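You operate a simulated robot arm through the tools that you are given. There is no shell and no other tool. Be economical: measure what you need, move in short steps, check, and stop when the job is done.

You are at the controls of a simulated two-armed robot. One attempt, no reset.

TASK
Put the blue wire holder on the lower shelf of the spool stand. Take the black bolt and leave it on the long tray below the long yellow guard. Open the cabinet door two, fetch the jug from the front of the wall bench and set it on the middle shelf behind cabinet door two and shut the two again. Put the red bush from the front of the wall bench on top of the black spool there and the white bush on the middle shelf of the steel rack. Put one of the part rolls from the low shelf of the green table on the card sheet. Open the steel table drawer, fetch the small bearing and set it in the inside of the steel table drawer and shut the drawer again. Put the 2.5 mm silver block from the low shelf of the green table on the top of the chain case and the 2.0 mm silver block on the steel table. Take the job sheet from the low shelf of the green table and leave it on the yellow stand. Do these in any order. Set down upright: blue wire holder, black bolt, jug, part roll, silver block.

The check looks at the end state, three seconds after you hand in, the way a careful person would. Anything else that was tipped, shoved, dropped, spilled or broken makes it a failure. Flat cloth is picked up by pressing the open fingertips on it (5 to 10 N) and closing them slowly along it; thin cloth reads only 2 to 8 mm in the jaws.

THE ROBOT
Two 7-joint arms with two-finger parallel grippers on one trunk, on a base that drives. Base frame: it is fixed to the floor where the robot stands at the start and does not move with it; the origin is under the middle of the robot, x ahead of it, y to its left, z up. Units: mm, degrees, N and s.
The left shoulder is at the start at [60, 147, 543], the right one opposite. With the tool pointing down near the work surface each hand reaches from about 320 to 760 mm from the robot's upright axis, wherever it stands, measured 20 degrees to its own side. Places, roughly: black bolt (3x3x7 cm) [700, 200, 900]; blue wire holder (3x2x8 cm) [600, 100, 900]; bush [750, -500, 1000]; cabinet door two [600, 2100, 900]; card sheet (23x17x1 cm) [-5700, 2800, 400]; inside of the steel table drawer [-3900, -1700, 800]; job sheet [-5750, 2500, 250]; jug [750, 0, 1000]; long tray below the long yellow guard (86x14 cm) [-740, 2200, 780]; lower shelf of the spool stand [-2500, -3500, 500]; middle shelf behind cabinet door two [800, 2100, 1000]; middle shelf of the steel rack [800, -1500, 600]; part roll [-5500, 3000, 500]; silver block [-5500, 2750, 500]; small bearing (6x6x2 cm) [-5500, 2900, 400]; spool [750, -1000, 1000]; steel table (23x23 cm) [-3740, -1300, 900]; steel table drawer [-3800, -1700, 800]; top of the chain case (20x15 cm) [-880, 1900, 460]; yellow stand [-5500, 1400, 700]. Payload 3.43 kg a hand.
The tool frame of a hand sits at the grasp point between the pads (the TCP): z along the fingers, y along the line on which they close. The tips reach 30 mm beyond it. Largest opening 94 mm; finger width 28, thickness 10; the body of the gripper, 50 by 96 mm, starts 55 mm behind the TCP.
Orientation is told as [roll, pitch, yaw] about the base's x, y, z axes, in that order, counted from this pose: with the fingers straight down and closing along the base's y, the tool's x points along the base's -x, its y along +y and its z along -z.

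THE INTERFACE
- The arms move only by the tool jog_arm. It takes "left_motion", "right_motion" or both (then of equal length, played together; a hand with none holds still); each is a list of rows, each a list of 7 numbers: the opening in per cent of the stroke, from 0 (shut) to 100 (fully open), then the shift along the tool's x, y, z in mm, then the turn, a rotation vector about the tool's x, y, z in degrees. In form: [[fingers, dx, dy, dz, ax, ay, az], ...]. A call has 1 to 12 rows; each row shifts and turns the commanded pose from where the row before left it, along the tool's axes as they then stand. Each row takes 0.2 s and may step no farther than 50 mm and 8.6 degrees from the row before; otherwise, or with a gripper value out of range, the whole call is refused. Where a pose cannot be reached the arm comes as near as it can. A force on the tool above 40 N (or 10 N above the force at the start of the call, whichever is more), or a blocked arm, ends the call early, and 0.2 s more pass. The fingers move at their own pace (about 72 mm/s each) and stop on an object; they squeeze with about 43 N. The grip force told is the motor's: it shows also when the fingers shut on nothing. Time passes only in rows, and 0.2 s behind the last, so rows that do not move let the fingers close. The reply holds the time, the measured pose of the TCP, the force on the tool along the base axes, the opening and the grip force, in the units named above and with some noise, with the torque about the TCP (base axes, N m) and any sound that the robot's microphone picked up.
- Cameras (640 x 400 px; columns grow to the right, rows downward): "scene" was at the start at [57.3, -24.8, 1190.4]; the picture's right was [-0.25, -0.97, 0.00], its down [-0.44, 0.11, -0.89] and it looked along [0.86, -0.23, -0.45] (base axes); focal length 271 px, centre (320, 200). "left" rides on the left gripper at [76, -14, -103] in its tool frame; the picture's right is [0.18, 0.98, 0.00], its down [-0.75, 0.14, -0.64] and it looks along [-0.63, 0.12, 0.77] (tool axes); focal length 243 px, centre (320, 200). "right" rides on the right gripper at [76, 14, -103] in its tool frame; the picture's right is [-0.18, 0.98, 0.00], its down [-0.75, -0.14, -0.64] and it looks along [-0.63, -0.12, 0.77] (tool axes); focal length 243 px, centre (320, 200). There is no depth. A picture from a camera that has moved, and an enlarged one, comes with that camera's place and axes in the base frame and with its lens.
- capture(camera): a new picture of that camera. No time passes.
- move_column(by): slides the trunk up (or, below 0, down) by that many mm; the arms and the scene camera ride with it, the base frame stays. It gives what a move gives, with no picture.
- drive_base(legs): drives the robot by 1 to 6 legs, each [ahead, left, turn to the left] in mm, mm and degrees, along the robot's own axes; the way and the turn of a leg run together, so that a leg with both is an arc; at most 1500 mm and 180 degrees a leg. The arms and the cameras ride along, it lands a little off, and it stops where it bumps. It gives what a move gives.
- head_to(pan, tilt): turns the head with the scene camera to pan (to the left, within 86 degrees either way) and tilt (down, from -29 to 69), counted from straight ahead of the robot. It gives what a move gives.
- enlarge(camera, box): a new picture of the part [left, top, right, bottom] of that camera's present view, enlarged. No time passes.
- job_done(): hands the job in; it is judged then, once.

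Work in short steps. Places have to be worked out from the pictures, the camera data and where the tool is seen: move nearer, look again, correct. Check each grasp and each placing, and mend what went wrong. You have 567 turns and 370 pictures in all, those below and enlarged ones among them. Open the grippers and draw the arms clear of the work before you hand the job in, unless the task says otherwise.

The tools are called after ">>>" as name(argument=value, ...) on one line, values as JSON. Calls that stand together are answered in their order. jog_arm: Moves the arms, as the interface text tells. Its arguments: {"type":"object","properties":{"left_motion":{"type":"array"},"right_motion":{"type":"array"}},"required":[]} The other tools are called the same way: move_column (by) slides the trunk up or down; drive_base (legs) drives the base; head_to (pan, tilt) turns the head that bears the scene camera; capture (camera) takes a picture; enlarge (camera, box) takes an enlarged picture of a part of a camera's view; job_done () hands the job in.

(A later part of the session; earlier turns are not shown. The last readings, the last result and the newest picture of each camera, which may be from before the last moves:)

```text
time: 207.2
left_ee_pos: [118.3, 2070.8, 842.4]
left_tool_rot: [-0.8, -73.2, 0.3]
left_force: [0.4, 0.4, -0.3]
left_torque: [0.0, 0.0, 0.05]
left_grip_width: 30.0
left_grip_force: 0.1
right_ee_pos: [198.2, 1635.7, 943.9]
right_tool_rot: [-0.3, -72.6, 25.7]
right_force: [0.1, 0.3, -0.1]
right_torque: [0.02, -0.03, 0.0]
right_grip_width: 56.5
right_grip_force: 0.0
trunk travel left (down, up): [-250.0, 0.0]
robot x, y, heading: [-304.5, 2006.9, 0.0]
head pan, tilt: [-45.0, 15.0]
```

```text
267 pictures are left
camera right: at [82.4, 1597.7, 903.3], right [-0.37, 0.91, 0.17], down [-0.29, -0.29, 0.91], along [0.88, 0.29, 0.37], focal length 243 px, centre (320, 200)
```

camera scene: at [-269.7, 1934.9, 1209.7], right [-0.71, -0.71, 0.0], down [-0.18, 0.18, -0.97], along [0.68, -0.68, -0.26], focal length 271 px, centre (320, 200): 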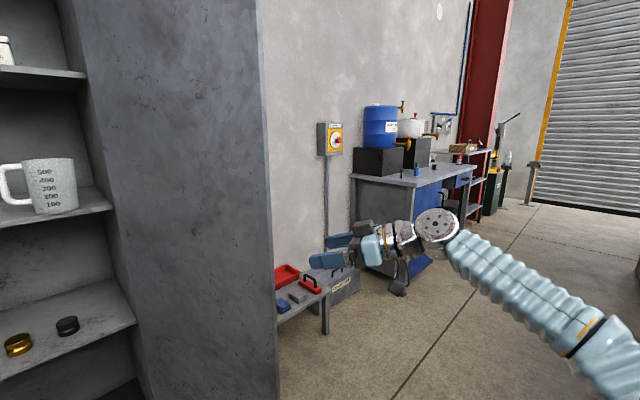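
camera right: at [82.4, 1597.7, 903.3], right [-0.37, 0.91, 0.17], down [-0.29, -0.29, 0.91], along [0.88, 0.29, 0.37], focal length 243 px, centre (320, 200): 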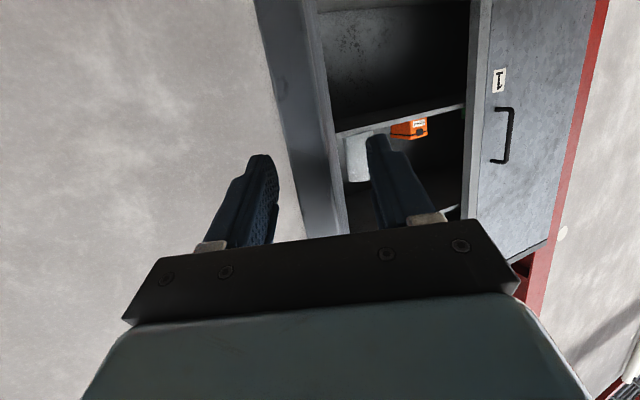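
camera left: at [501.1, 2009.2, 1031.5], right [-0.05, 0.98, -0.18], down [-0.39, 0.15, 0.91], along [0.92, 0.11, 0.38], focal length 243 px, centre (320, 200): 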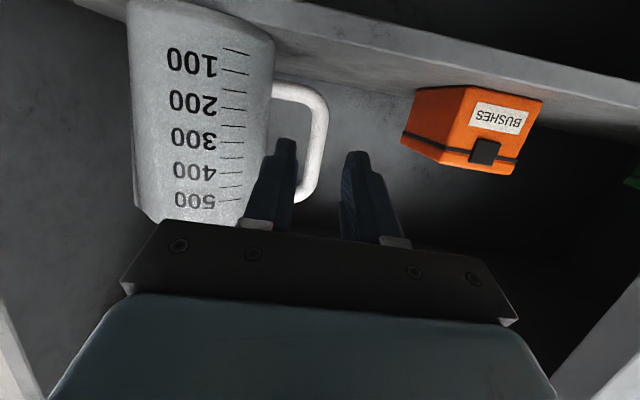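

Fingers straddle the door edge. Swing it 24° along the arc (pure sideways motion with matching yaw).

>>> jog_arm(right_motion=[[60, -0.3, 31.2, 1, 3.82, 0, 1.17], [60, -0.3, 31.2, 1, 3.82, 0, 1.17], [60, -0.3, 31.2, 1, 3.82, 0, 1.17], [60, -0.3, 31.2, 1, 3.82, 0, 1.17], [60, -0.3, 31.2, 1, 3.82, 0, 1.17], [60, -0.3, 31.2, 1, 3.82, 0, 1.17]])

>>> capture(camera="right")

>>> capture(camera="scene")

```text
time: 208.6
left_ee_pos: [120.5, 2071.3, 842.6]
left_tool_rot: [-0.7, -73.0, 0.4]
left_force: [0.0, -0.2, -1.0]
left_torque: [0.04, -0.01, 0.03]
left_grip_width: 30.2
left_grip_force: 0.1
right_ee_pos: [155.8, 1817.6, 943.0]
right_tool_rot: [-0.6, -72.6, 1.7]
right_force: [0.0, 0.8, 0.1]
right_torque: [0.0, 0.0, 0.03]
right_grip_width: 56.2
right_grip_force: 0.1
trunk travel left (down, up): [-250.0, 0.0]
robot x, y, heading: [-305.0, 2004.7, 0.1]
head pan, tilt: [-45.0, 15.0]
```

```text
266 pictures are left
camera right: at [33.4, 1828.9, 901.2], right [0.03, 0.98, 0.17], down [-0.38, -0.15, 0.91], along [0.92, -0.1, 0.37], focal length 243 px, centre (320, 200)
```

right: 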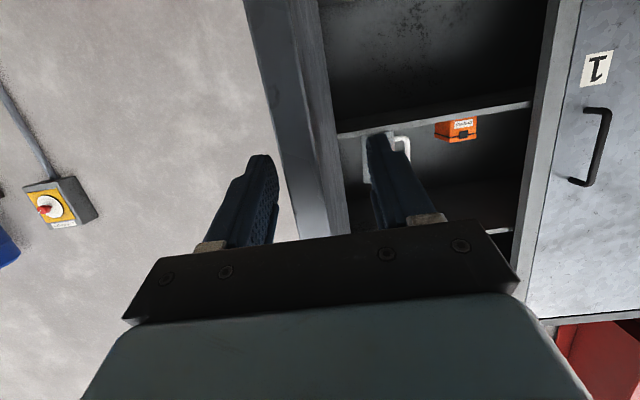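

```text
265 pictures are left
camera scene: at [-269.4, 1934.6, 1209.6], right [-0.71, -0.71, 0.0], down [-0.18, 0.18, -0.97], along [0.68, -0.68, -0.26], focal length 271 px, centre (320, 200)
```

scene: 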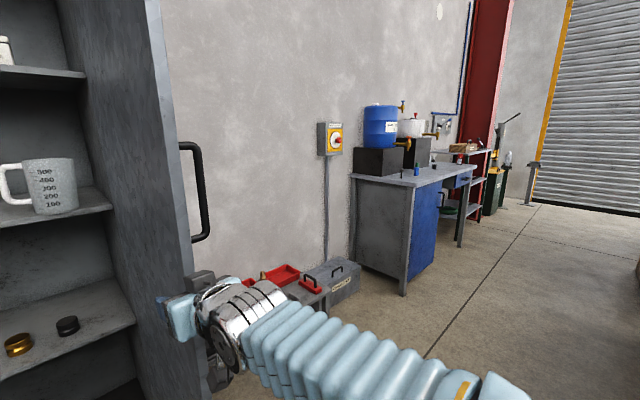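

Working well. Move the left hand out of the way (left), then continue 20°.

>>> jog_arm(left_motion=[[32, 0, 45, 0, 0, 0, 0], [32, 0, 45, 0, 0, 0, 0], [32, 0, 45, 0, 0, 0, 0], [32, 0, 45, 0, 0, 0, 0], [32, 0, 45, 0, 0, 0, 0]])

>>> jog_arm(right_motion=[[60, -0.3, 31.2, 1, 3.82, 0, 1.17], [60, -0.3, 31.2, 1, 3.82, 0, 1.17], [60, -0.3, 31.2, 1, 3.82, 0, 1.17], [60, -0.3, 31.2, 1, 3.82, 0, 1.17], [60, -0.3, 31.2, 1, 3.82, 0, 1.17]])

>>> capture(camera="right")

```text
time: 209.8
left_ee_pos: [120.8, 2298.6, 842.4]
left_tool_rot: [-0.4, -73.2, 0.1]
left_force: [0.8, 0.3, -0.1]
left_torque: [0.03, 0.0, 0.02]
left_grip_width: 30.1
left_grip_force: 0.1
right_ee_pos: [156.0, 1816.3, 942.9]
right_tool_rot: [-0.8, -72.7, 2.1]
right_force: [0.1, -0.8, -0.9]
right_torque: [-0.02, -0.02, 0.04]
right_grip_width: 56.4
right_grip_force: 0.1
trunk travel left (down, up): [-250.0, 0.0]
robot x, y, heading: [-308.5, 2004.5, 0.1]
head pan, tilt: [-45.0, 15.0]
```

```text
time: 210.8
left_ee_pos: [121.3, 2298.0, 840.5]
left_tool_rot: [-0.6, -73.2, 0.2]
left_force: [0.2, -0.3, 0.0]
left_torque: [-0.04, -0.01, -0.02]
left_grip_width: 30.2
left_grip_force: 0.0
right_ee_pos: [162.0, 1947.7, 947.6]
right_tool_rot: [25.3, -65.4, -28.9]
right_force: [-0.4, -0.6, 0.6]
right_torque: [-0.02, -0.01, -0.01]
right_grip_width: 56.4
right_grip_force: 0.0
trunk travel left (down, up): [-250.0, 0.0]
robot x, y, heading: [-304.0, 2000.8, 0.1]
head pan, tilt: [-45.0, 15.0]
stopped in row 5 (right hand): the arm was blocked; the commanded pose is now the measured one
```

```text
264 pictures are left
camera right: at [39.1, 1979.7, 919.5], right [0.16, 0.93, 0.34], down [-0.33, -0.27, 0.9], along [0.93, -0.26, 0.26], focal length 243 px, centre (320, 200)
```

right: 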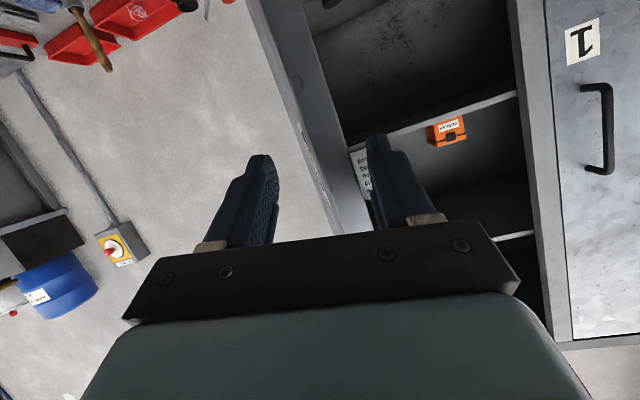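

Arm limit reached, but the door still sits between the fingers. Continue swinging by driving the base along the arc.

>>> drive_base(legs=[[40, 93, 0], [45, 64, 0]])

>>> capture(camera="right")

>>> head_to(pan=-20, tilt=15)

>>> capture(camera="scene")

```text
time: 212.6
left_ee_pos: [205.3, 2453.8, 840.6]
left_tool_rot: [-0.6, -73.1, 0.2]
left_force: [-0.4, -0.1, -0.5]
left_torque: [0.0, 0.01, 0.01]
left_grip_width: 30.1
left_grip_force: 0.1
right_ee_pos: [245.8, 2104.4, 947.7]
right_tool_rot: [25.1, -65.3, -28.9]
right_force: [0.4, 0.5, -0.4]
right_torque: [0.02, 0.02, -0.02]
right_grip_width: 56.3
right_grip_force: 0.1
trunk travel left (down, up): [-250.0, 0.0]
robot x, y, heading: [-218.7, 2160.6, -0.2]
head pan, tilt: [-45.0, 15.0]
```

```text
263 pictures are left
camera right: at [124.1, 2136.6, 919.3], right [0.17, 0.93, 0.34], down [-0.33, -0.27, 0.9], along [0.93, -0.26, 0.26], focal length 243 px, centre (320, 200)
```

right: 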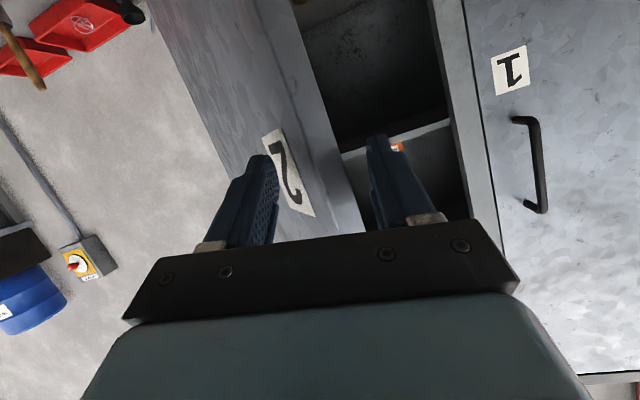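

```text
time: 213.5
left_ee_pos: [206.6, 2454.7, 842.0]
left_tool_rot: [-0.7, -73.1, 0.3]
left_force: [-0.4, 0.8, -0.7]
left_torque: [0.01, -0.03, -0.02]
left_grip_width: 30.1
left_grip_force: 0.0
right_ee_pos: [246.2, 2104.4, 946.2]
right_tool_rot: [25.1, -65.4, -29.0]
right_force: [0.2, -0.2, 0.5]
right_torque: [-0.03, -0.01, 0.0]
right_grip_width: 56.4
right_grip_force: 0.0
trunk travel left (down, up): [-250.0, 0.0]
robot x, y, heading: [-219.6, 2161.3, -0.1]
head pan, tilt: [-20.0, 15.0]
```

```text
262 pictures are left
camera scene: at [-163.0, 2126.5, 1209.7], right [-0.34, -0.94, 0.0], down [-0.24, 0.09, -0.97], along [0.91, -0.33, -0.26], focal length 271 px, centre (320, 200)
```

scene: 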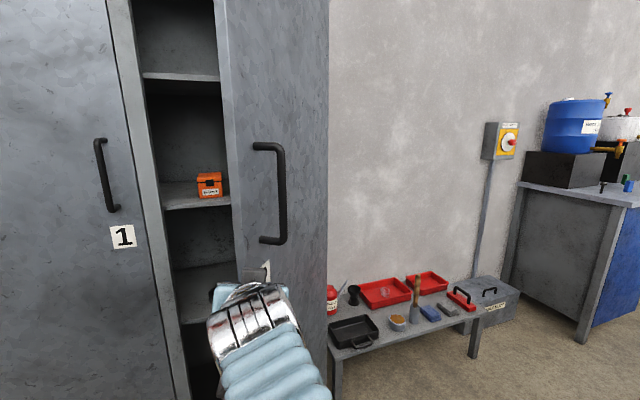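

Door at ~50°. Back the hand out, close the fingers, shift right, and push the outer face forward.

>>> drive_base(legs=[[-110, 0, 0], [0, -40, 0]])

>>> jog_arm(right_motion=[[0, 0, 0, 0, 0, 0, 0], [0, 0, 0, 0, 0, 0, 0], [0, 0, 0, 0, 0, 0, 0]])

>>> capture(camera="right")

```text
time: 215.2
left_ee_pos: [95.4, 2414.5, 841.7]
left_tool_rot: [-0.7, -73.0, 0.4]
left_force: [0.2, 0.1, -0.8]
left_torque: [-0.04, -0.01, 0.0]
left_grip_width: 30.0
left_grip_force: 0.1
right_ee_pos: [136.7, 2064.9, 947.1]
right_tool_rot: [25.1, -65.3, -28.9]
right_force: [0.4, -0.6, 0.5]
right_torque: [0.02, 0.02, -0.02]
right_grip_width: 56.3
right_grip_force: 0.1
trunk travel left (down, up): [-250.0, 0.0]
robot x, y, heading: [-327.6, 2121.7, -0.1]
head pan, tilt: [-20.0, 15.0]
```

```text
time: 216.0
left_ee_pos: [96.3, 2415.8, 840.9]
left_tool_rot: [-0.8, -73.2, 0.4]
left_force: [0.8, 0.5, 0.0]
left_torque: [-0.03, 0.03, 0.0]
left_grip_width: 29.9
left_grip_force: 0.0
right_ee_pos: [137.3, 2065.8, 946.9]
right_tool_rot: [25.2, -65.4, -29.0]
right_force: [0.3, 0.0, -0.5]
right_torque: [0.03, -0.02, -0.01]
right_grip_width: 0.1
right_grip_force: 32.8
trunk travel left (down, up): [-250.0, 0.0]
robot x, y, heading: [-330.6, 2117.9, 0.3]
head pan, tilt: [-20.0, 15.0]
```

```text
261 pictures are left
camera right: at [14.8, 2097.2, 919.3], right [0.16, 0.93, 0.34], down [-0.33, -0.27, 0.9], along [0.93, -0.26, 0.26], focal length 243 px, centre (320, 200)
```

right: 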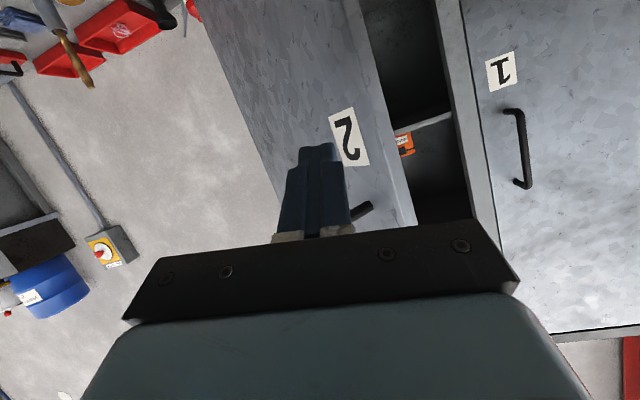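

Push forward 300 mm with the base.

>>> drive_base(legs=[[300, 0, 0]])

>>> capture(camera="scene")

```text
time: 218.0
left_ee_pos: [396.0, 2415.7, 841.1]
left_tool_rot: [-0.7, -73.2, 0.4]
left_force: [0.3, 0.1, 0.0]
left_torque: [0.0, 0.03, 0.01]
left_grip_width: 30.0
left_grip_force: 0.0
right_ee_pos: [436.0, 2066.1, 947.9]
right_tool_rot: [25.1, -65.4, -28.9]
right_force: [0.0, -0.3, 0.2]
right_torque: [0.05, 0.02, -0.01]
right_grip_width: 0.0
right_grip_force: 33.4
trunk travel left (down, up): [-250.0, 0.0]
robot x, y, heading: [-28.1, 2119.3, -0.1]
head pan, tilt: [-20.0, 15.0]
```

```text
260 pictures are left
camera scene: at [27.2, 2086.9, 1209.7], right [-0.34, -0.94, 0.0], down [-0.24, 0.09, -0.97], along [0.91, -0.33, -0.26], focal length 271 px, centre (320, 200)
```

scene: 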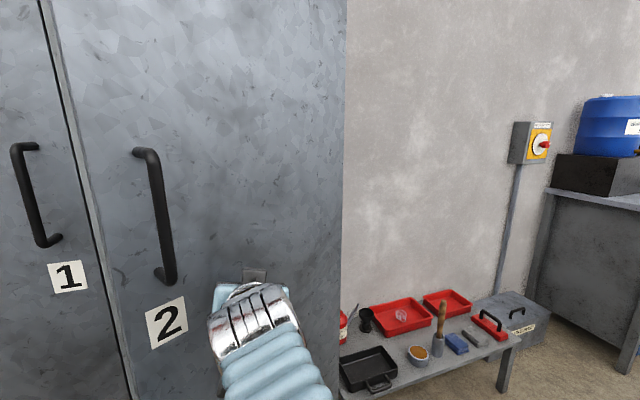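

Nearly there. Push 115 more.

>>> drive_base(legs=[[115, 0, 0]])

>>> capture(camera="scene")

```text
time: 219.2
left_ee_pos: [510.9, 2416.4, 841.8]
left_tool_rot: [-0.7, -73.2, 0.4]
left_force: [0.5, -0.4, 0.4]
left_torque: [0.0, -0.01, 0.02]
left_grip_width: 30.0
left_grip_force: 0.1
right_ee_pos: [551.4, 2067.0, 947.4]
right_tool_rot: [25.1, -65.5, -28.9]
right_force: [-0.6, -0.4, 0.6]
right_torque: [0.01, 0.0, 0.04]
right_grip_width: 0.0
right_grip_force: 33.1
trunk travel left (down, up): [-250.0, 0.0]
robot x, y, heading: [86.2, 2117.0, 0.2]
head pan, tilt: [-20.0, 15.0]
```

```text
259 pictures are left
camera scene: at [142.4, 2087.1, 1209.7], right [-0.34, -0.94, 0.0], down [-0.24, 0.09, -0.97], along [0.91, -0.33, -0.26], focal length 271 px, centre (320, 200)
```

scene: 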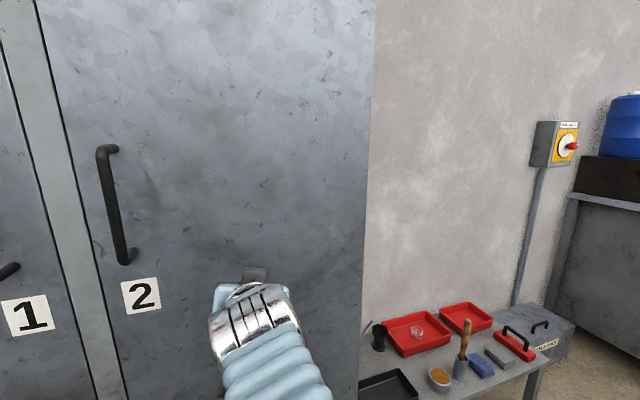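

Looks almost shut. Push until contact stops it.

>>> drive_base(legs=[[40, 0, 0]])

>>> capture(camera="scene")

```text
time: 220.1
left_ee_pos: [541.3, 2415.9, 841.2]
left_tool_rot: [-0.4, -73.1, 0.2]
left_force: [-0.7, 0.5, 0.9]
left_torque: [0.0, 0.01, -0.01]
left_grip_width: 30.0
left_grip_force: 0.0
right_ee_pos: [579.1, 2066.2, 946.2]
right_tool_rot: [24.6, -65.1, -28.6]
right_force: [-13.5, -2.9, 2.4]
right_torque: [0.05, -0.08, -0.01]
right_grip_width: 0.0
right_grip_force: 33.3
trunk travel left (down, up): [-250.0, 0.0]
robot x, y, heading: [116.2, 2121.5, -0.1]
head pan, tilt: [-20.0, 15.0]
stopped in leg 1: the force on the tool passed its limit at 243 N (the readings are from after the stop); the commanded pose is now the measured one
```

```text
258 pictures are left
camera scene: at [171.9, 2086.8, 1209.7], right [-0.34, -0.94, 0.0], down [-0.24, 0.09, -0.97], along [0.91, -0.33, -0.26], focal length 271 px, centre (320, 200)
```

scene: 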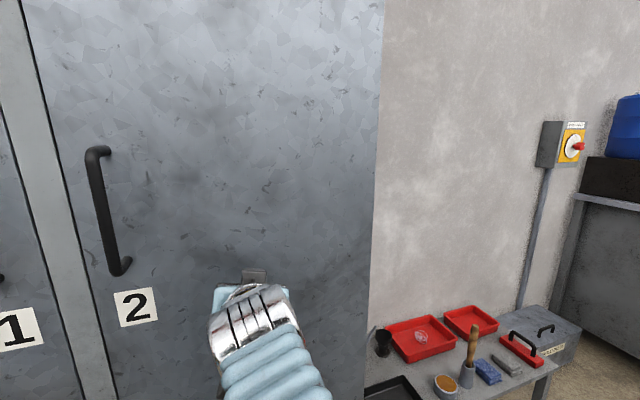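

The door is at its stop. Back off and verify.

>>> drive_base(legs=[[-350, 0, 0]])

>>> head_to(pan=0, tilt=12)

>>> capture(camera="scene")

```text
time: 222.4
left_ee_pos: [193.0, 2416.4, 841.5]
left_tool_rot: [-0.6, -73.0, 0.2]
left_force: [0.2, 0.4, -0.6]
left_torque: [-0.04, 0.02, -0.02]
left_grip_width: 30.2
left_grip_force: 0.1
right_ee_pos: [230.7, 2066.4, 945.6]
right_tool_rot: [24.6, -65.1, -28.5]
right_force: [0.0, 0.0, 0.0]
right_torque: [0.03, -0.01, 0.04]
right_grip_width: 0.0
right_grip_force: 33.6
trunk travel left (down, up): [-250.0, 0.0]
robot x, y, heading: [-231.9, 2117.5, -0.1]
head pan, tilt: [-20.0, 15.0]
```

```text
time: 223.2
left_ee_pos: [192.6, 2415.6, 842.0]
left_tool_rot: [-0.5, -73.0, 0.3]
left_force: [-0.6, 0.4, 0.0]
left_torque: [0.04, -0.01, -0.03]
left_grip_width: 30.3
left_grip_force: 0.3
right_ee_pos: [231.8, 2064.6, 945.0]
right_tool_rot: [24.5, -65.0, -28.5]
right_force: [-0.3, 1.2, -0.7]
right_torque: [-0.03, 0.06, -0.04]
right_grip_width: 0.0
right_grip_force: 32.7
trunk travel left (down, up): [-250.0, 0.0]
robot x, y, heading: [-233.7, 2118.8, -0.1]
head pan, tilt: [0.0, 12.0]
```

```text
257 pictures are left
camera scene: at [-169.9, 2118.7, 1214.5], right [0.0, -1.0, 0.0], down [-0.21, 0.0, -0.98], along [0.98, 0.0, -0.21], focal length 271 px, centre (320, 200)
```

scene: 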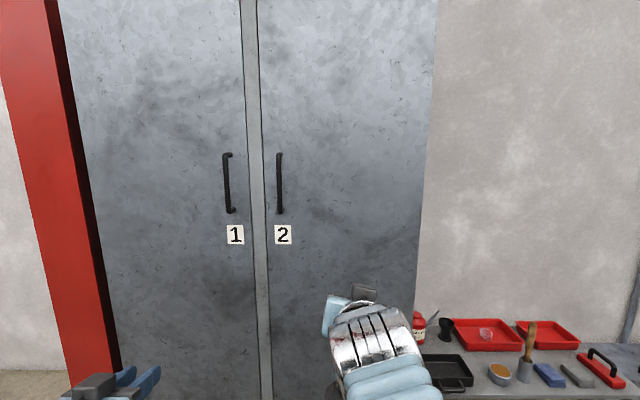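

Door two is shut. Before fetching the bolt, I take a look at the tray across the aisle: turn left 75° and pan.

>>> drive_base(legs=[[0, 0, 75]])

>>> head_to(pan=80, tilt=20)

>>> capture(camera="scene")

>>> head_to(pan=40, tilt=20)

>>> capture(camera="scene")

```text
time: 226.9
left_ee_pos: [-409.5, 2605.2, 840.9]
left_tool_rot: [-0.5, -73.1, 75.6]
left_force: [-0.8, 0.2, -0.4]
left_torque: [0.01, -0.02, -0.02]
left_grip_width: 29.9
left_grip_force: 0.1
right_ee_pos: [-60.8, 2556.0, 945.3]
right_tool_rot: [24.7, -65.1, 46.8]
right_force: [-0.3, -0.1, -0.6]
right_torque: [0.01, 0.03, -0.03]
right_grip_width: 0.0
right_grip_force: 32.9
trunk travel left (down, up): [-250.0, 0.0]
robot x, y, heading: [-230.9, 2119.6, 75.4]
head pan, tilt: [0.0, 12.0]
```

```text
time: 228.4
left_ee_pos: [-409.8, 2605.9, 841.0]
left_tool_rot: [-0.6, -73.0, 75.6]
left_force: [0.6, 0.5, 1.1]
left_torque: [-0.02, -0.02, 0.0]
left_grip_width: 30.0
left_grip_force: 0.0
right_ee_pos: [-61.8, 2555.2, 946.2]
right_tool_rot: [24.5, -65.1, 46.7]
right_force: [-0.1, 0.2, 0.1]
right_torque: [0.02, -0.01, -0.01]
right_grip_width: 0.2
right_grip_force: 33.4
trunk travel left (down, up): [-250.0, 0.0]
robot x, y, heading: [-230.4, 2121.7, 75.3]
head pan, tilt: [80.0, 20.0]
```

```text
256 pictures are left
camera scene: at [-325.5, 2128.5, 1201.5], right [0.42, 0.91, 0.0], down [0.31, -0.14, -0.94], along [-0.85, 0.39, -0.34], focal length 271 px, centre (320, 200)
```

scene: 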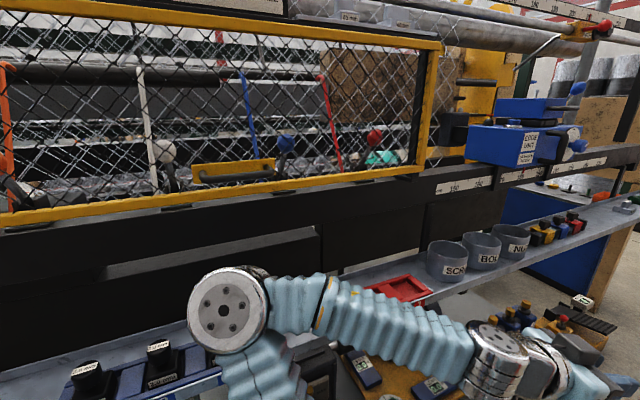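

```text
time: 229.5
left_ee_pos: [-409.4, 2605.4, 841.4]
left_tool_rot: [-0.6, -73.1, 75.6]
left_force: [0.6, -0.3, -0.8]
left_torque: [0.04, 0.02, 0.01]
left_grip_width: 30.0
left_grip_force: 0.1
right_ee_pos: [-61.6, 2555.2, 945.3]
right_tool_rot: [24.7, -65.1, 46.8]
right_force: [0.4, -0.1, 0.0]
right_torque: [-0.02, 0.0, 0.03]
right_grip_width: 0.0
right_grip_force: 32.5
trunk travel left (down, up): [-250.0, 0.0]
robot x, y, heading: [-231.7, 2118.8, 75.4]
head pan, tilt: [40.0, 20.0]
```

```text
255 pictures are left
camera scene: at [-280.8, 2173.8, 1201.5], right [0.9, 0.43, 0.0], down [0.15, -0.31, -0.94], along [-0.4, 0.85, -0.34], focal length 271 px, centre (320, 200)
```

scene: 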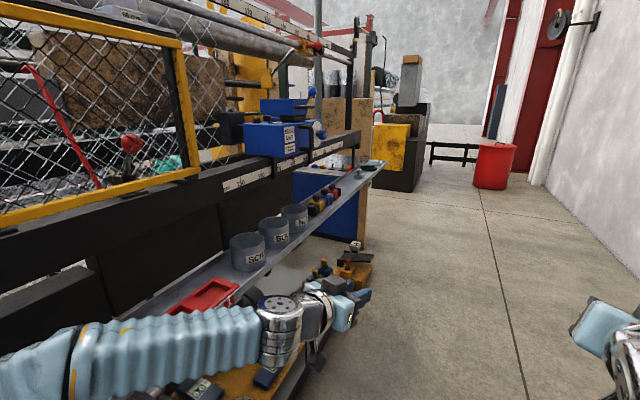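

The tray is the long ledge in front, open from above. Turn back, level the right hand, and go fetch bolt and wire holder.

>>> drive_base(legs=[[0, 0, -75.4], [0, -1100, 0], [0, -920, 0]])

>>> jog_arm(right_motion=[[50, 0, 0, 0, 0, 0, -5.5], [50, 0, 0, 0, 0, 0, -5.5], [50, 0, 0, 0, 0, 0, 0]])

>>> head_to(pan=5, tilt=22)

>>> capture(camera="scene")

```text
time: 242.7
left_ee_pos: [203.2, 409.2, 840.5]
left_tool_rot: [-0.5, -73.0, 0.6]
left_force: [0.2, -0.6, -0.3]
left_torque: [-0.01, -0.04, 0.01]
left_grip_width: 30.2
left_grip_force: 0.1
right_ee_pos: [245.3, 59.3, 945.3]
right_tool_rot: [24.5, -65.2, -28.0]
right_force: [0.7, 0.2, -0.3]
right_torque: [0.01, 0.04, 0.0]
right_grip_width: 0.0
right_grip_force: 33.4
trunk travel left (down, up): [-250.0, 0.0]
robot x, y, heading: [-220.3, 109.6, 0.4]
head pan, tilt: [40.0, 20.0]
```

```text
time: 243.5
left_ee_pos: [203.4, 409.4, 841.3]
left_tool_rot: [-0.5, -73.0, 0.8]
left_force: [-0.2, 0.2, -0.2]
left_torque: [0.02, 0.0, -0.02]
left_grip_width: 29.9
left_grip_force: 0.1
right_ee_pos: [244.5, 59.7, 945.4]
right_tool_rot: [-0.2, -67.5, -0.8]
right_force: [0.1, 0.4, -0.3]
right_torque: [0.01, 0.01, 0.0]
right_grip_width: 47.0
right_grip_force: 0.1
trunk travel left (down, up): [-250.0, 0.0]
robot x, y, heading: [-217.7, 110.8, 0.5]
head pan, tilt: [40.0, 20.0]
```

```text
time: 244.6
left_ee_pos: [202.7, 410.1, 841.2]
left_tool_rot: [-0.6, -73.1, 0.6]
left_force: [1.3, 0.4, 0.2]
left_torque: [0.03, 0.02, 0.02]
left_grip_width: 30.1
left_grip_force: 0.1
right_ee_pos: [245.1, 58.1, 946.0]
right_tool_rot: [-0.2, -67.5, -1.0]
right_force: [-0.4, -0.2, 0.0]
right_torque: [0.02, 0.01, -0.04]
right_grip_width: 47.0
right_grip_force: 0.0
trunk travel left (down, up): [-250.0, 0.0]
robot x, y, heading: [-221.8, 107.6, 0.5]
head pan, tilt: [5.0, 22.0]
```

```text
254 pictures are left
camera scene: at [-158.5, 117.4, 1198.3], right [0.1, -1.0, 0.0], down [-0.37, -0.04, -0.93], along [0.92, 0.09, -0.37], focal length 271 px, centre (320, 200)
```

scene: 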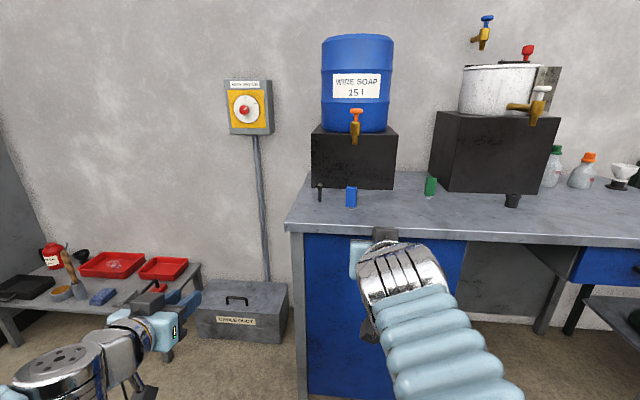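

Holder at ≈(623,96), bolt at ≈(662,198). Zoom on both for grasp geometry.

>>> enlarge(camera="scene", box=[290, 165, 370, 215])

```text
8.00 times, centred on (330, 190) of scene
camera zoom: at [-158.5, 117.4, 1198.3], right [0.1, -1.0, 0.0], down [-0.37, -0.04, -0.93], along [0.92, 0.09, -0.37], focal length 2169 px, centre (240, 280)
```

zoom: 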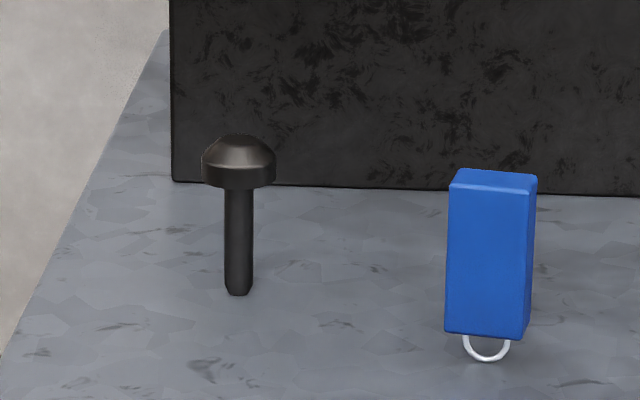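

Bolt: 30 mm domed head with lip, thin shaft; I'll grip the head lip. Set both hands to −55° pitch (keeps hand cameras clear of the bench) and raise the left.

>>> jog_arm(left_motion=[[60, 0, 0, 0, 0, 6, 0], [60, 0, 0, 0, 0, 6, 0], [60, 0, 0, 0, 0, 6, 0], [60, -35, 0, -24.4, 0, 0, 0], [60, -35, 0, -24.4, 0, 0, 0], [60, 0, 0, 0, 0, 0, 0]], right_motion=[[60, 0, 0, 0, 0, 4.2, 0], [60, 0, 0, 0, 0, 4.2, 0], [60, 0, 0, 0, 0, 4.1, 0], [60, 0, 0, 0, 0, 0, 0], [60, 0, 0, 0, 0, 0, 0], [60, 0, 0, 0, 0, 0, 0]])

```text
time: 245.9
left_ee_pos: [201.3, 408.6, 926.6]
left_tool_rot: [-0.2, -54.9, 0.5]
left_force: [-0.6, 0.6, 0.0]
left_torque: [-0.01, -0.02, -0.01]
left_grip_width: 56.6
left_grip_force: 0.2
right_ee_pos: [246.0, 59.3, 945.5]
right_tool_rot: [-0.1, -55.1, -1.1]
right_force: [-0.3, 0.3, 0.4]
right_torque: [0.02, 0.03, -0.02]
right_grip_width: 56.3
right_grip_force: 0.0
trunk travel left (down, up): [-250.0, 0.0]
robot x, y, heading: [-221.8, 108.9, 0.9]
head pan, tilt: [5.0, 22.0]
```

Align right hand to the holder: drive left 37, forward 260, lower the right hand to 914.

>>> drive_base(legs=[[0, 37, -0.9], [230, 0, 0]])

>>> jog_arm(right_motion=[[60, 26, 0, 18, 0, 0, 0], [60, 0, 0, 0, 0, 0, 0]])

>>> capture(camera="right")

```text
time: 248.2
left_ee_pos: [436.2, 438.3, 925.3]
left_tool_rot: [-0.3, -55.0, -0.4]
left_force: [0.0, -0.2, -0.1]
left_torque: [0.0, 0.02, -0.03]
left_grip_width: 56.5
left_grip_force: 0.1
right_ee_pos: [473.0, 88.6, 946.5]
right_tool_rot: [-0.1, -55.0, -2.0]
right_force: [-0.8, 0.0, 0.4]
right_torque: [0.03, 0.0, -0.01]
right_grip_width: 56.3
right_grip_force: 0.1
trunk travel left (down, up): [-250.0, 0.0]
robot x, y, heading: [12.6, 146.1, -0.3]
head pan, tilt: [5.0, 22.0]
```

```text
time: 248.8
left_ee_pos: [436.3, 437.9, 926.2]
left_tool_rot: [-0.3, -55.1, -0.5]
left_force: [1.0, 0.4, 0.4]
left_torque: [-0.04, -0.01, 0.01]
left_grip_width: 56.5
left_grip_force: 0.0
right_ee_pos: [473.0, 89.7, 913.7]
right_tool_rot: [0.0, -55.0, -1.9]
right_force: [-0.2, 0.7, 0.0]
right_torque: [0.02, 0.0, -0.01]
right_grip_width: 56.3
right_grip_force: 0.1
trunk travel left (down, up): [-250.0, 0.0]
robot x, y, heading: [9.0, 146.6, -0.4]
head pan, tilt: [5.0, 22.0]
```

```text
252 pictures are left
camera right: at [345.7, 108.1, 910.6], right [0.14, 0.98, 0.15], down [-0.1, -0.14, 0.99], along [0.99, -0.15, 0.08], focal length 243 px, centre (320, 200)
```

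right: 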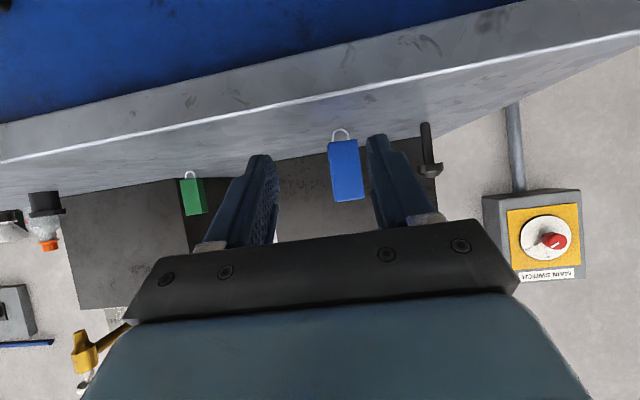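

Holder at y≈100. Shift +12 and drive forward 100, then check.

>>> jog_arm(right_motion=[[70, 0, 11.5, 0, 0, 0, 0], [70, 0, 0, 0, 0, 0, 0]])

>>> drive_base(legs=[[105, 0, 0]])

>>> capture(camera="right")

```text
time: 249.3
left_ee_pos: [436.6, 436.7, 925.4]
left_tool_rot: [-0.4, -55.0, -0.4]
left_force: [0.8, 0.6, 0.0]
left_torque: [-0.01, 0.05, 0.02]
left_grip_width: 56.4
left_grip_force: 0.0
right_ee_pos: [474.1, 99.9, 913.0]
right_tool_rot: [0.0, -55.1, -1.9]
right_force: [-0.1, 0.4, -0.6]
right_torque: [0.0, 0.01, -0.02]
right_grip_width: 65.7
right_grip_force: 0.1
trunk travel left (down, up): [-250.0, 0.0]
robot x, y, heading: [10.1, 142.6, -0.3]
head pan, tilt: [5.0, 22.0]
```

```text
time: 250.5
left_ee_pos: [542.4, 437.0, 926.1]
left_tool_rot: [-0.4, -55.1, -0.6]
left_force: [-0.6, 0.2, -0.9]
left_torque: [0.0, 0.04, 0.02]
left_grip_width: 56.5
left_grip_force: 0.1
right_ee_pos: [578.5, 99.3, 913.5]
right_tool_rot: [-0.1, -55.0, -2.1]
right_force: [-0.1, 0.3, -0.6]
right_torque: [0.01, 0.02, -0.02]
right_grip_width: 65.8
right_grip_force: 0.1
trunk travel left (down, up): [-250.0, 0.0]
robot x, y, heading: [117.3, 142.6, -0.5]
head pan, tilt: [5.0, 22.0]
```

```text
251 pictures are left
camera right: at [451.6, 118.0, 910.7], right [0.14, 0.98, 0.15], down [-0.1, -0.14, 0.99], along [0.99, -0.15, 0.08], focal length 243 px, centre (320, 200)
```

right: 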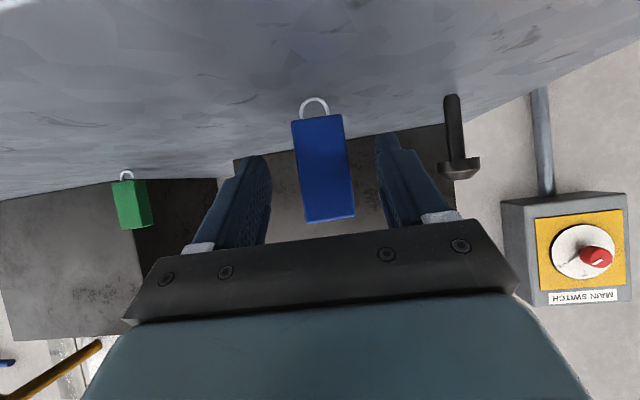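

Aligned. Advance 42 mm and close.

>>> jog_arm(right_motion=[[70, -12, 0.7, 17.2, 0, 0, 0], [70, -12, 0.7, 17.2, 0, 0, 0], [40, 0, 0, 0, 0, 0, 0], [10, 0, 0, 0, 0, 0, 0], [0, 0, 0, 0, 0, 0, 0], [0, 0, 0, 0, 0, 0, 0]])

>>> jog_arm(right_motion=[[0, -16, 0, -11.5, 0, 0, 0], [0, -16, 0, -11.5, 0, 0, 0], [0, 0, 0, 0, 0, 0, 0]])

>>> capture(camera="right")

```text
time: 251.9
left_ee_pos: [542.4, 436.8, 926.2]
left_tool_rot: [-0.3, -55.1, -0.5]
left_force: [0.1, 0.6, -0.4]
left_torque: [0.03, 0.02, -0.02]
left_grip_width: 56.6
left_grip_force: 0.1
right_ee_pos: [619.3, 98.6, 914.3]
right_tool_rot: [-0.1, -55.0, -1.9]
right_force: [0.6, 0.9, 2.6]
right_torque: [-0.02, -0.01, 0.02]
right_grip_width: 33.2
right_grip_force: 43.0
trunk travel left (down, up): [-250.0, 0.0]
robot x, y, heading: [114.3, 147.4, -0.1]
head pan, tilt: [5.0, 22.0]
```

```text
time: 252.7
left_ee_pos: [542.6, 436.5, 924.9]
left_tool_rot: [-0.3, -55.0, -0.5]
left_force: [-0.5, 0.6, -0.1]
left_torque: [-0.02, -0.01, 0.0]
left_grip_width: 56.1
left_grip_force: 0.2
right_ee_pos: [620.0, 98.6, 954.3]
right_tool_rot: [-0.2, -55.0, -2.0]
right_force: [0.0, -0.5, -0.9]
right_torque: [0.01, -0.02, 0.01]
right_grip_width: 33.6
right_grip_force: 42.9
trunk travel left (down, up): [-250.0, 0.0]
robot x, y, heading: [116.5, 144.4, -0.4]
head pan, tilt: [5.0, 22.0]
```

```text
250 pictures are left
camera right: at [492.5, 117.7, 950.5], right [0.14, 0.98, 0.15], down [-0.1, -0.14, 0.99], along [0.99, -0.15, 0.08], focal length 243 px, centre (320, 200)
```

right: 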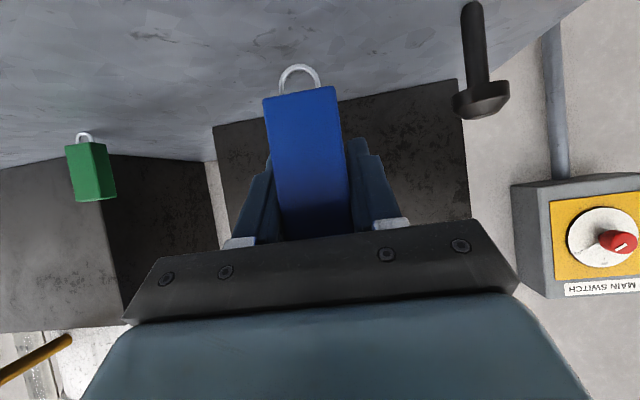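

Holder secured. Back off, tuck the right hand in and up, then align the left hand with the bolt (y≈202).

>>> drive_base(legs=[[-150, 0, 0]])

>>> jog_arm(right_motion=[[0, 9.3, 0, -42.3, 0, 0, 0], [0, 9.3, 0, -42.3, 0, 0, 0], [0, 9.3, 0, -42.3, 0, 0, 0]], left_motion=[[60, -22, 0, 31.3, 0, 0, 0], [60, -22, 0, 31.3, 0, 0, 0], [60, -22, 0, 31.3, 0, 0, 0]])

>>> drive_base(legs=[[0, -235, 0.4]])

>>> capture(camera="left")

```text
time: 254.1
left_ee_pos: [391.2, 438.1, 923.8]
left_tool_rot: [-0.2, -55.1, -0.4]
left_force: [-0.1, 0.4, -0.9]
left_torque: [0.01, -0.02, 0.0]
left_grip_width: 56.3
left_grip_force: 0.1
right_ee_pos: [470.1, 99.5, 953.5]
right_tool_rot: [-0.1, -55.0, -2.0]
right_force: [0.0, -0.2, -0.9]
right_torque: [-0.02, -0.02, 0.01]
right_grip_width: 33.3
right_grip_force: 42.8
trunk travel left (down, up): [-250.0, 0.0]
robot x, y, heading: [-35.7, 146.5, -0.4]
head pan, tilt: [5.0, 22.0]
```

```text
time: 254.9
left_ee_pos: [505.3, 437.3, 926.3]
left_tool_rot: [-0.4, -55.1, -0.3]
left_force: [0.6, 0.9, -0.5]
left_torque: [0.0, -0.02, -0.01]
left_grip_width: 56.4
left_grip_force: 0.0
right_ee_pos: [348.7, 102.5, 1002.9]
right_tool_rot: [0.0, -54.9, -2.0]
right_force: [-0.2, 0.8, -0.2]
right_torque: [-0.01, 0.01, 0.0]
right_grip_width: 33.8
right_grip_force: 43.6
trunk travel left (down, up): [-250.0, 0.0]
robot x, y, heading: [-34.9, 147.9, -0.4]
head pan, tilt: [5.0, 22.0]
```

```text
time: 256.7
left_ee_pos: [501.6, 203.9, 926.1]
left_tool_rot: [-0.3, -55.0, -0.1]
left_force: [0.2, -0.6, 0.1]
left_torque: [0.0, 0.06, -0.01]
left_grip_width: 56.3
left_grip_force: 0.1
right_ee_pos: [349.5, -131.3, 1002.8]
right_tool_rot: [-0.1, -55.0, -1.6]
right_force: [0.7, -0.3, -1.0]
right_torque: [0.01, 0.0, -0.04]
right_grip_width: 33.3
right_grip_force: 42.9
trunk travel left (down, up): [-250.0, 0.0]
robot x, y, heading: [-36.8, -88.8, 0.1]
head pan, tilt: [5.0, 22.0]
```

```text
249 pictures are left
camera left: at [373.8, 190.5, 922.3], right [-0.1, 0.98, -0.15], down [-0.09, 0.14, 0.99], along [0.99, 0.11, 0.08], focal length 243 px, centre (320, 200)
```

left: 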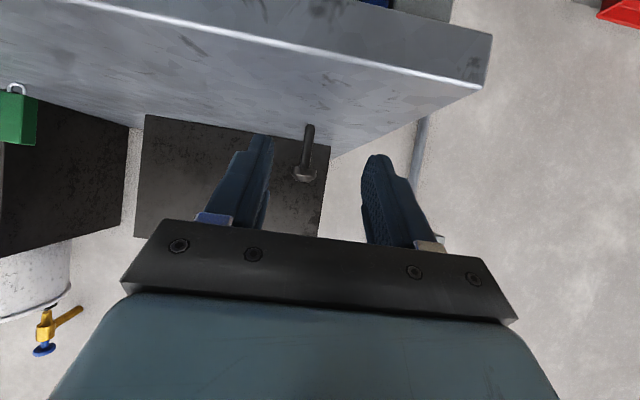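

Bolt at (660,199), head lip z≈915. Shift −5, lower 8, and drive 110 forward.

>>> jog_arm(left_motion=[[70, 6.5, -5, 4.6, 0, 0, 0], [70, 0, 0, 0, 0, 0, 0]])

>>> drive_base(legs=[[112, 0, 0]])

>>> capture(camera="left")

```text
time: 257.3
left_ee_pos: [502.2, 198.9, 916.8]
left_tool_rot: [-0.2, -55.1, -0.2]
left_force: [-0.1, -0.9, -0.7]
left_torque: [-0.01, -0.02, -0.02]
left_grip_width: 65.5
left_grip_force: 0.0
right_ee_pos: [348.6, -130.3, 1003.3]
right_tool_rot: [-0.1, -55.1, -1.6]
right_force: [0.4, -0.3, -0.7]
right_torque: [-0.01, 0.03, -0.02]
right_grip_width: 33.5
right_grip_force: 43.1
trunk travel left (down, up): [-250.0, 0.0]
robot x, y, heading: [-36.7, -92.1, -0.0]
head pan, tilt: [5.0, 22.0]
```

```text
time: 258.5
left_ee_pos: [615.1, 199.1, 916.7]
left_tool_rot: [-0.3, -55.1, -0.1]
left_force: [0.4, 0.2, -0.5]
left_torque: [0.01, 0.0, -0.02]
left_grip_width: 66.0
left_grip_force: 0.1
right_ee_pos: [461.8, -132.2, 1003.7]
right_tool_rot: [0.0, -55.1, -1.6]
right_force: [-0.1, 0.8, -0.1]
right_torque: [0.01, -0.04, -0.02]
right_grip_width: 33.5
right_grip_force: 43.1
trunk travel left (down, up): [-250.0, 0.0]
robot x, y, heading: [72.3, -89.0, 0.2]
head pan, tilt: [5.0, 22.0]
```

```text
248 pictures are left
camera left: at [486.8, 185.4, 914.1], right [-0.1, 0.98, -0.15], down [-0.09, 0.14, 0.99], along [0.99, 0.11, 0.08], focal length 243 px, centre (320, 200)
```

left: 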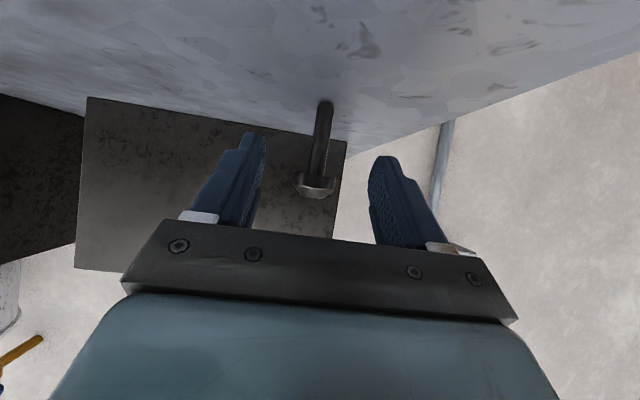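

Head centred, z≈918. Advance 44 mm and close.

>>> jog_arm(left_motion=[[70, -12.6, 0, 18, 0, 0, 0], [70, -12.6, 0, 18, 0, 0, 0], [40, 0, 0, 0, 0, 0, 0], [15, 0, 0, 0, 0, 0, 0], [0, 0, 0, 0, 0, 0, 0], [0, 0, 0, 0, 0, 0, 0]])

>>> capture(camera="left")

```text
time: 259.9
left_ee_pos: [659.4, 197.7, 917.7]
left_tool_rot: [-0.3, -55.1, -0.1]
left_force: [1.3, -0.2, 2.8]
left_torque: [-0.02, -0.06, 0.04]
left_grip_width: 29.6
left_grip_force: 43.2
right_ee_pos: [461.6, -132.2, 1003.8]
right_tool_rot: [0.0, -54.9, -1.7]
right_force: [1.1, 0.3, -1.1]
right_torque: [0.04, -0.02, -0.02]
right_grip_width: 33.2
right_grip_force: 42.8
trunk travel left (down, up): [-250.0, 0.0]
robot x, y, heading: [74.5, -91.0, 0.0]
head pan, tilt: [5.0, 22.0]
```

```text
247 pictures are left
camera left: at [530.4, 184.6, 914.3], right [-0.1, 0.98, -0.15], down [-0.09, 0.14, 0.98], along [0.99, 0.11, 0.08], focal length 243 px, centre (320, 200)
```

left: 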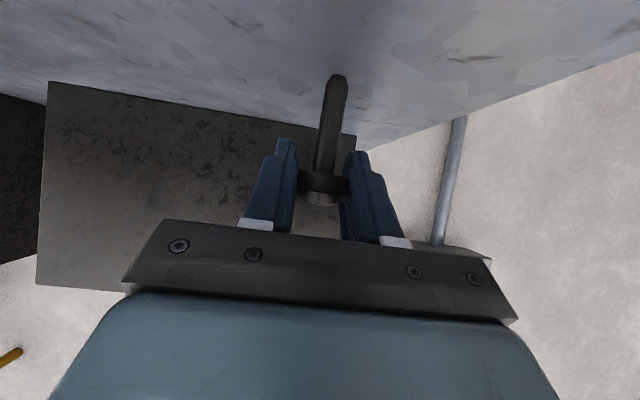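

Bolt held by the head. Lift, back off and retract the left arm for driving.

>>> jog_arm(left_motion=[[0, -16.4, 0, -11.5, 0, 0, 0], [0, -16.4, 0, -11.5, 0, 0, 0], [0, 0, 0, 0, 0, 0, 0]])

>>> drive_base(legs=[[-230, 0, 0]])

>>> jog_arm(left_motion=[[0, 20, -10, -40, 0, 0, 0], [0, 20, -10, -40, 0, 0, 0], [0, 20, -10, -40, 0, 0, 0], [0, 20, -10, -40, 0, 0, 0]])

>>> capture(camera="left")

```text
time: 260.7
left_ee_pos: [659.2, 199.1, 957.3]
left_tool_rot: [-0.3, -55.0, -0.2]
left_force: [0.3, 0.3, 0.0]
left_torque: [0.0, -0.03, 0.04]
left_grip_width: 29.5
left_grip_force: 42.2
right_ee_pos: [461.7, -131.3, 1002.9]
right_tool_rot: [-0.1, -55.1, -1.6]
right_force: [0.6, -0.2, -0.8]
right_torque: [-0.02, -0.01, 0.02]
right_grip_width: 33.2
right_grip_force: 42.7
trunk travel left (down, up): [-250.0, 0.0]
robot x, y, heading: [76.3, -91.1, -0.3]
head pan, tilt: [5.0, 22.0]
```

```text
time: 262.4
left_ee_pos: [428.5, 197.7, 956.0]
left_tool_rot: [-0.3, -55.0, -0.1]
left_force: [0.6, 0.8, -0.7]
left_torque: [0.02, 0.01, 0.0]
left_grip_width: 29.7
left_grip_force: 43.2
right_ee_pos: [231.6, -131.9, 1002.9]
right_tool_rot: [-0.1, -54.9, -1.5]
right_force: [0.5, -0.3, 0.6]
right_torque: [-0.01, -0.01, 0.03]
right_grip_width: 33.1
right_grip_force: 43.0
trunk travel left (down, up): [-250.0, 0.0]
robot x, y, heading: [-159.6, -91.7, -0.2]
head pan, tilt: [5.0, 22.0]
```

```text
time: 263.4
left_ee_pos: [252.3, 160.0, 983.8]
left_tool_rot: [-0.3, -55.1, -0.1]
left_force: [1.4, -0.5, -1.7]
left_torque: [-0.01, 0.01, -0.02]
left_grip_width: 29.7
left_grip_force: 43.0
right_ee_pos: [232.0, -129.8, 1004.0]
right_tool_rot: [-0.1, -55.0, -1.7]
right_force: [-0.3, -0.7, -0.4]
right_torque: [0.0, -0.04, 0.01]
right_grip_width: 33.6
right_grip_force: 43.5
trunk travel left (down, up): [-250.0, 0.0]
robot x, y, heading: [-153.6, -87.3, 0.2]
head pan, tilt: [5.0, 22.0]
```

```text
246 pictures are left
camera left: at [123.2, 146.4, 979.7], right [-0.1, 0.98, -0.15], down [-0.09, 0.14, 0.99], along [0.99, 0.11, 0.08], focal length 243 px, centre (320, 200)
```

left: 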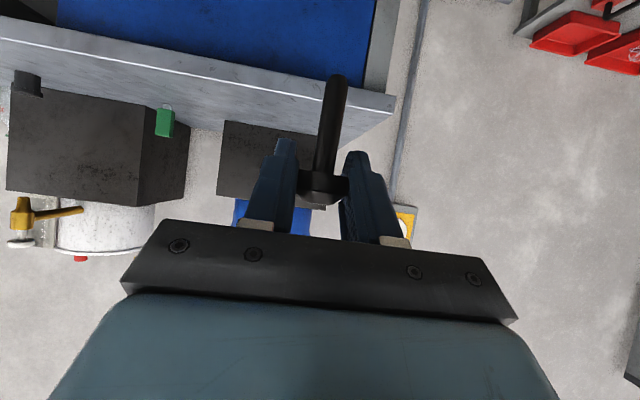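

Drive to (−100, 2100) and turn 180° to face the tray.

>>> drive_base(legs=[[50, 1100, 0], [0, 1080, 0], [0, 0, 180]])

>>> head_to(pan=0, tilt=30)

>>> capture(camera="scene")

```text
time: 281.5
left_ee_pos: [-516.7, 1851.6, 982.9]
left_tool_rot: [-0.4, -55.0, 179.4]
left_force: [-0.2, -0.7, -0.9]
left_torque: [0.01, -0.02, -0.03]
left_grip_width: 29.1
left_grip_force: 43.4
right_ee_pos: [-494.3, 2143.2, 1003.0]
right_tool_rot: [0.0, -55.0, 177.8]
right_force: [0.4, 0.4, -1.5]
right_torque: [0.01, 0.0, -0.01]
right_grip_width: 33.4
right_grip_force: 43.4
trunk travel left (down, up): [-250.0, 0.0]
robot x, y, heading: [-105.3, 2098.7, 179.8]
head pan, tilt: [5.0, 22.0]
```

```text
time: 282.2
left_ee_pos: [-517.9, 1851.5, 982.6]
left_tool_rot: [-0.3, -55.1, 179.5]
left_force: [0.6, -0.1, -1.0]
left_torque: [-0.05, 0.0, 0.02]
left_grip_width: 29.6
left_grip_force: 43.3
right_ee_pos: [-494.5, 2142.0, 1004.1]
right_tool_rot: [0.0, -54.9, 177.9]
right_force: [-0.2, 0.7, -0.3]
right_torque: [0.01, -0.01, 0.01]
right_grip_width: 33.3
right_grip_force: 43.0
trunk travel left (down, up): [-250.0, 0.0]
robot x, y, heading: [-106.7, 2101.0, 179.5]
head pan, tilt: [0.0, 30.0]
```

```text
245 pictures are left
camera scene: at [-170.8, 2097.8, 1185.5], right [0.01, 1.0, 0.0], down [0.5, 0.0, -0.87], along [-0.87, 0.01, -0.5], focal length 271 px, centre (320, 200)
```

scene: 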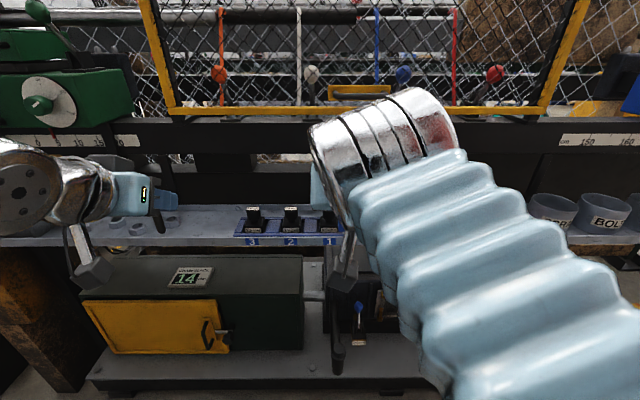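

The right arm hides the tray's middle. Shift the right hand outward (right) 180 mm and look again.

>>> jog_arm(right_motion=[[0, 0, -45, 0, 0, 0, 0], [0, 0, -45, 0, 0, 0, 0], [0, 0, -45, 0, 0, 0, 0], [0, 0, -45, 0, 0, 0, 0]])

>>> capture(camera="scene")

```text
time: 283.2
left_ee_pos: [-518.0, 1851.5, 982.3]
left_tool_rot: [-0.3, -55.0, 179.5]
left_force: [0.3, 0.5, -0.6]
left_torque: [0.01, -0.04, 0.0]
left_grip_width: 29.3
left_grip_force: 43.0
right_ee_pos: [-487.5, 2322.8, 1004.5]
right_tool_rot: [-0.1, -54.9, 178.1]
right_force: [0.4, -0.2, -0.4]
right_torque: [-0.02, -0.01, -0.03]
right_grip_width: 33.4
right_grip_force: 42.7
trunk travel left (down, up): [-250.0, 0.0]
robot x, y, heading: [-109.1, 2096.8, 179.6]
head pan, tilt: [0.0, 30.0]
```

```text
244 pictures are left
camera scene: at [-170.8, 2097.7, 1185.4], right [0.01, 1.0, 0.0], down [0.5, 0.0, -0.87], along [-0.87, 0.01, -0.5], focal length 271 px, centre (320, 200)
```

scene: 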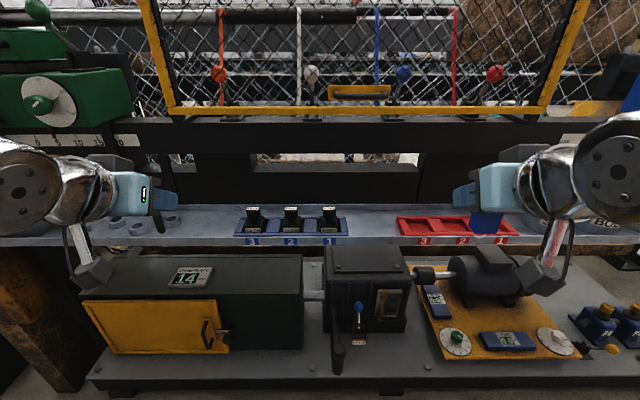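

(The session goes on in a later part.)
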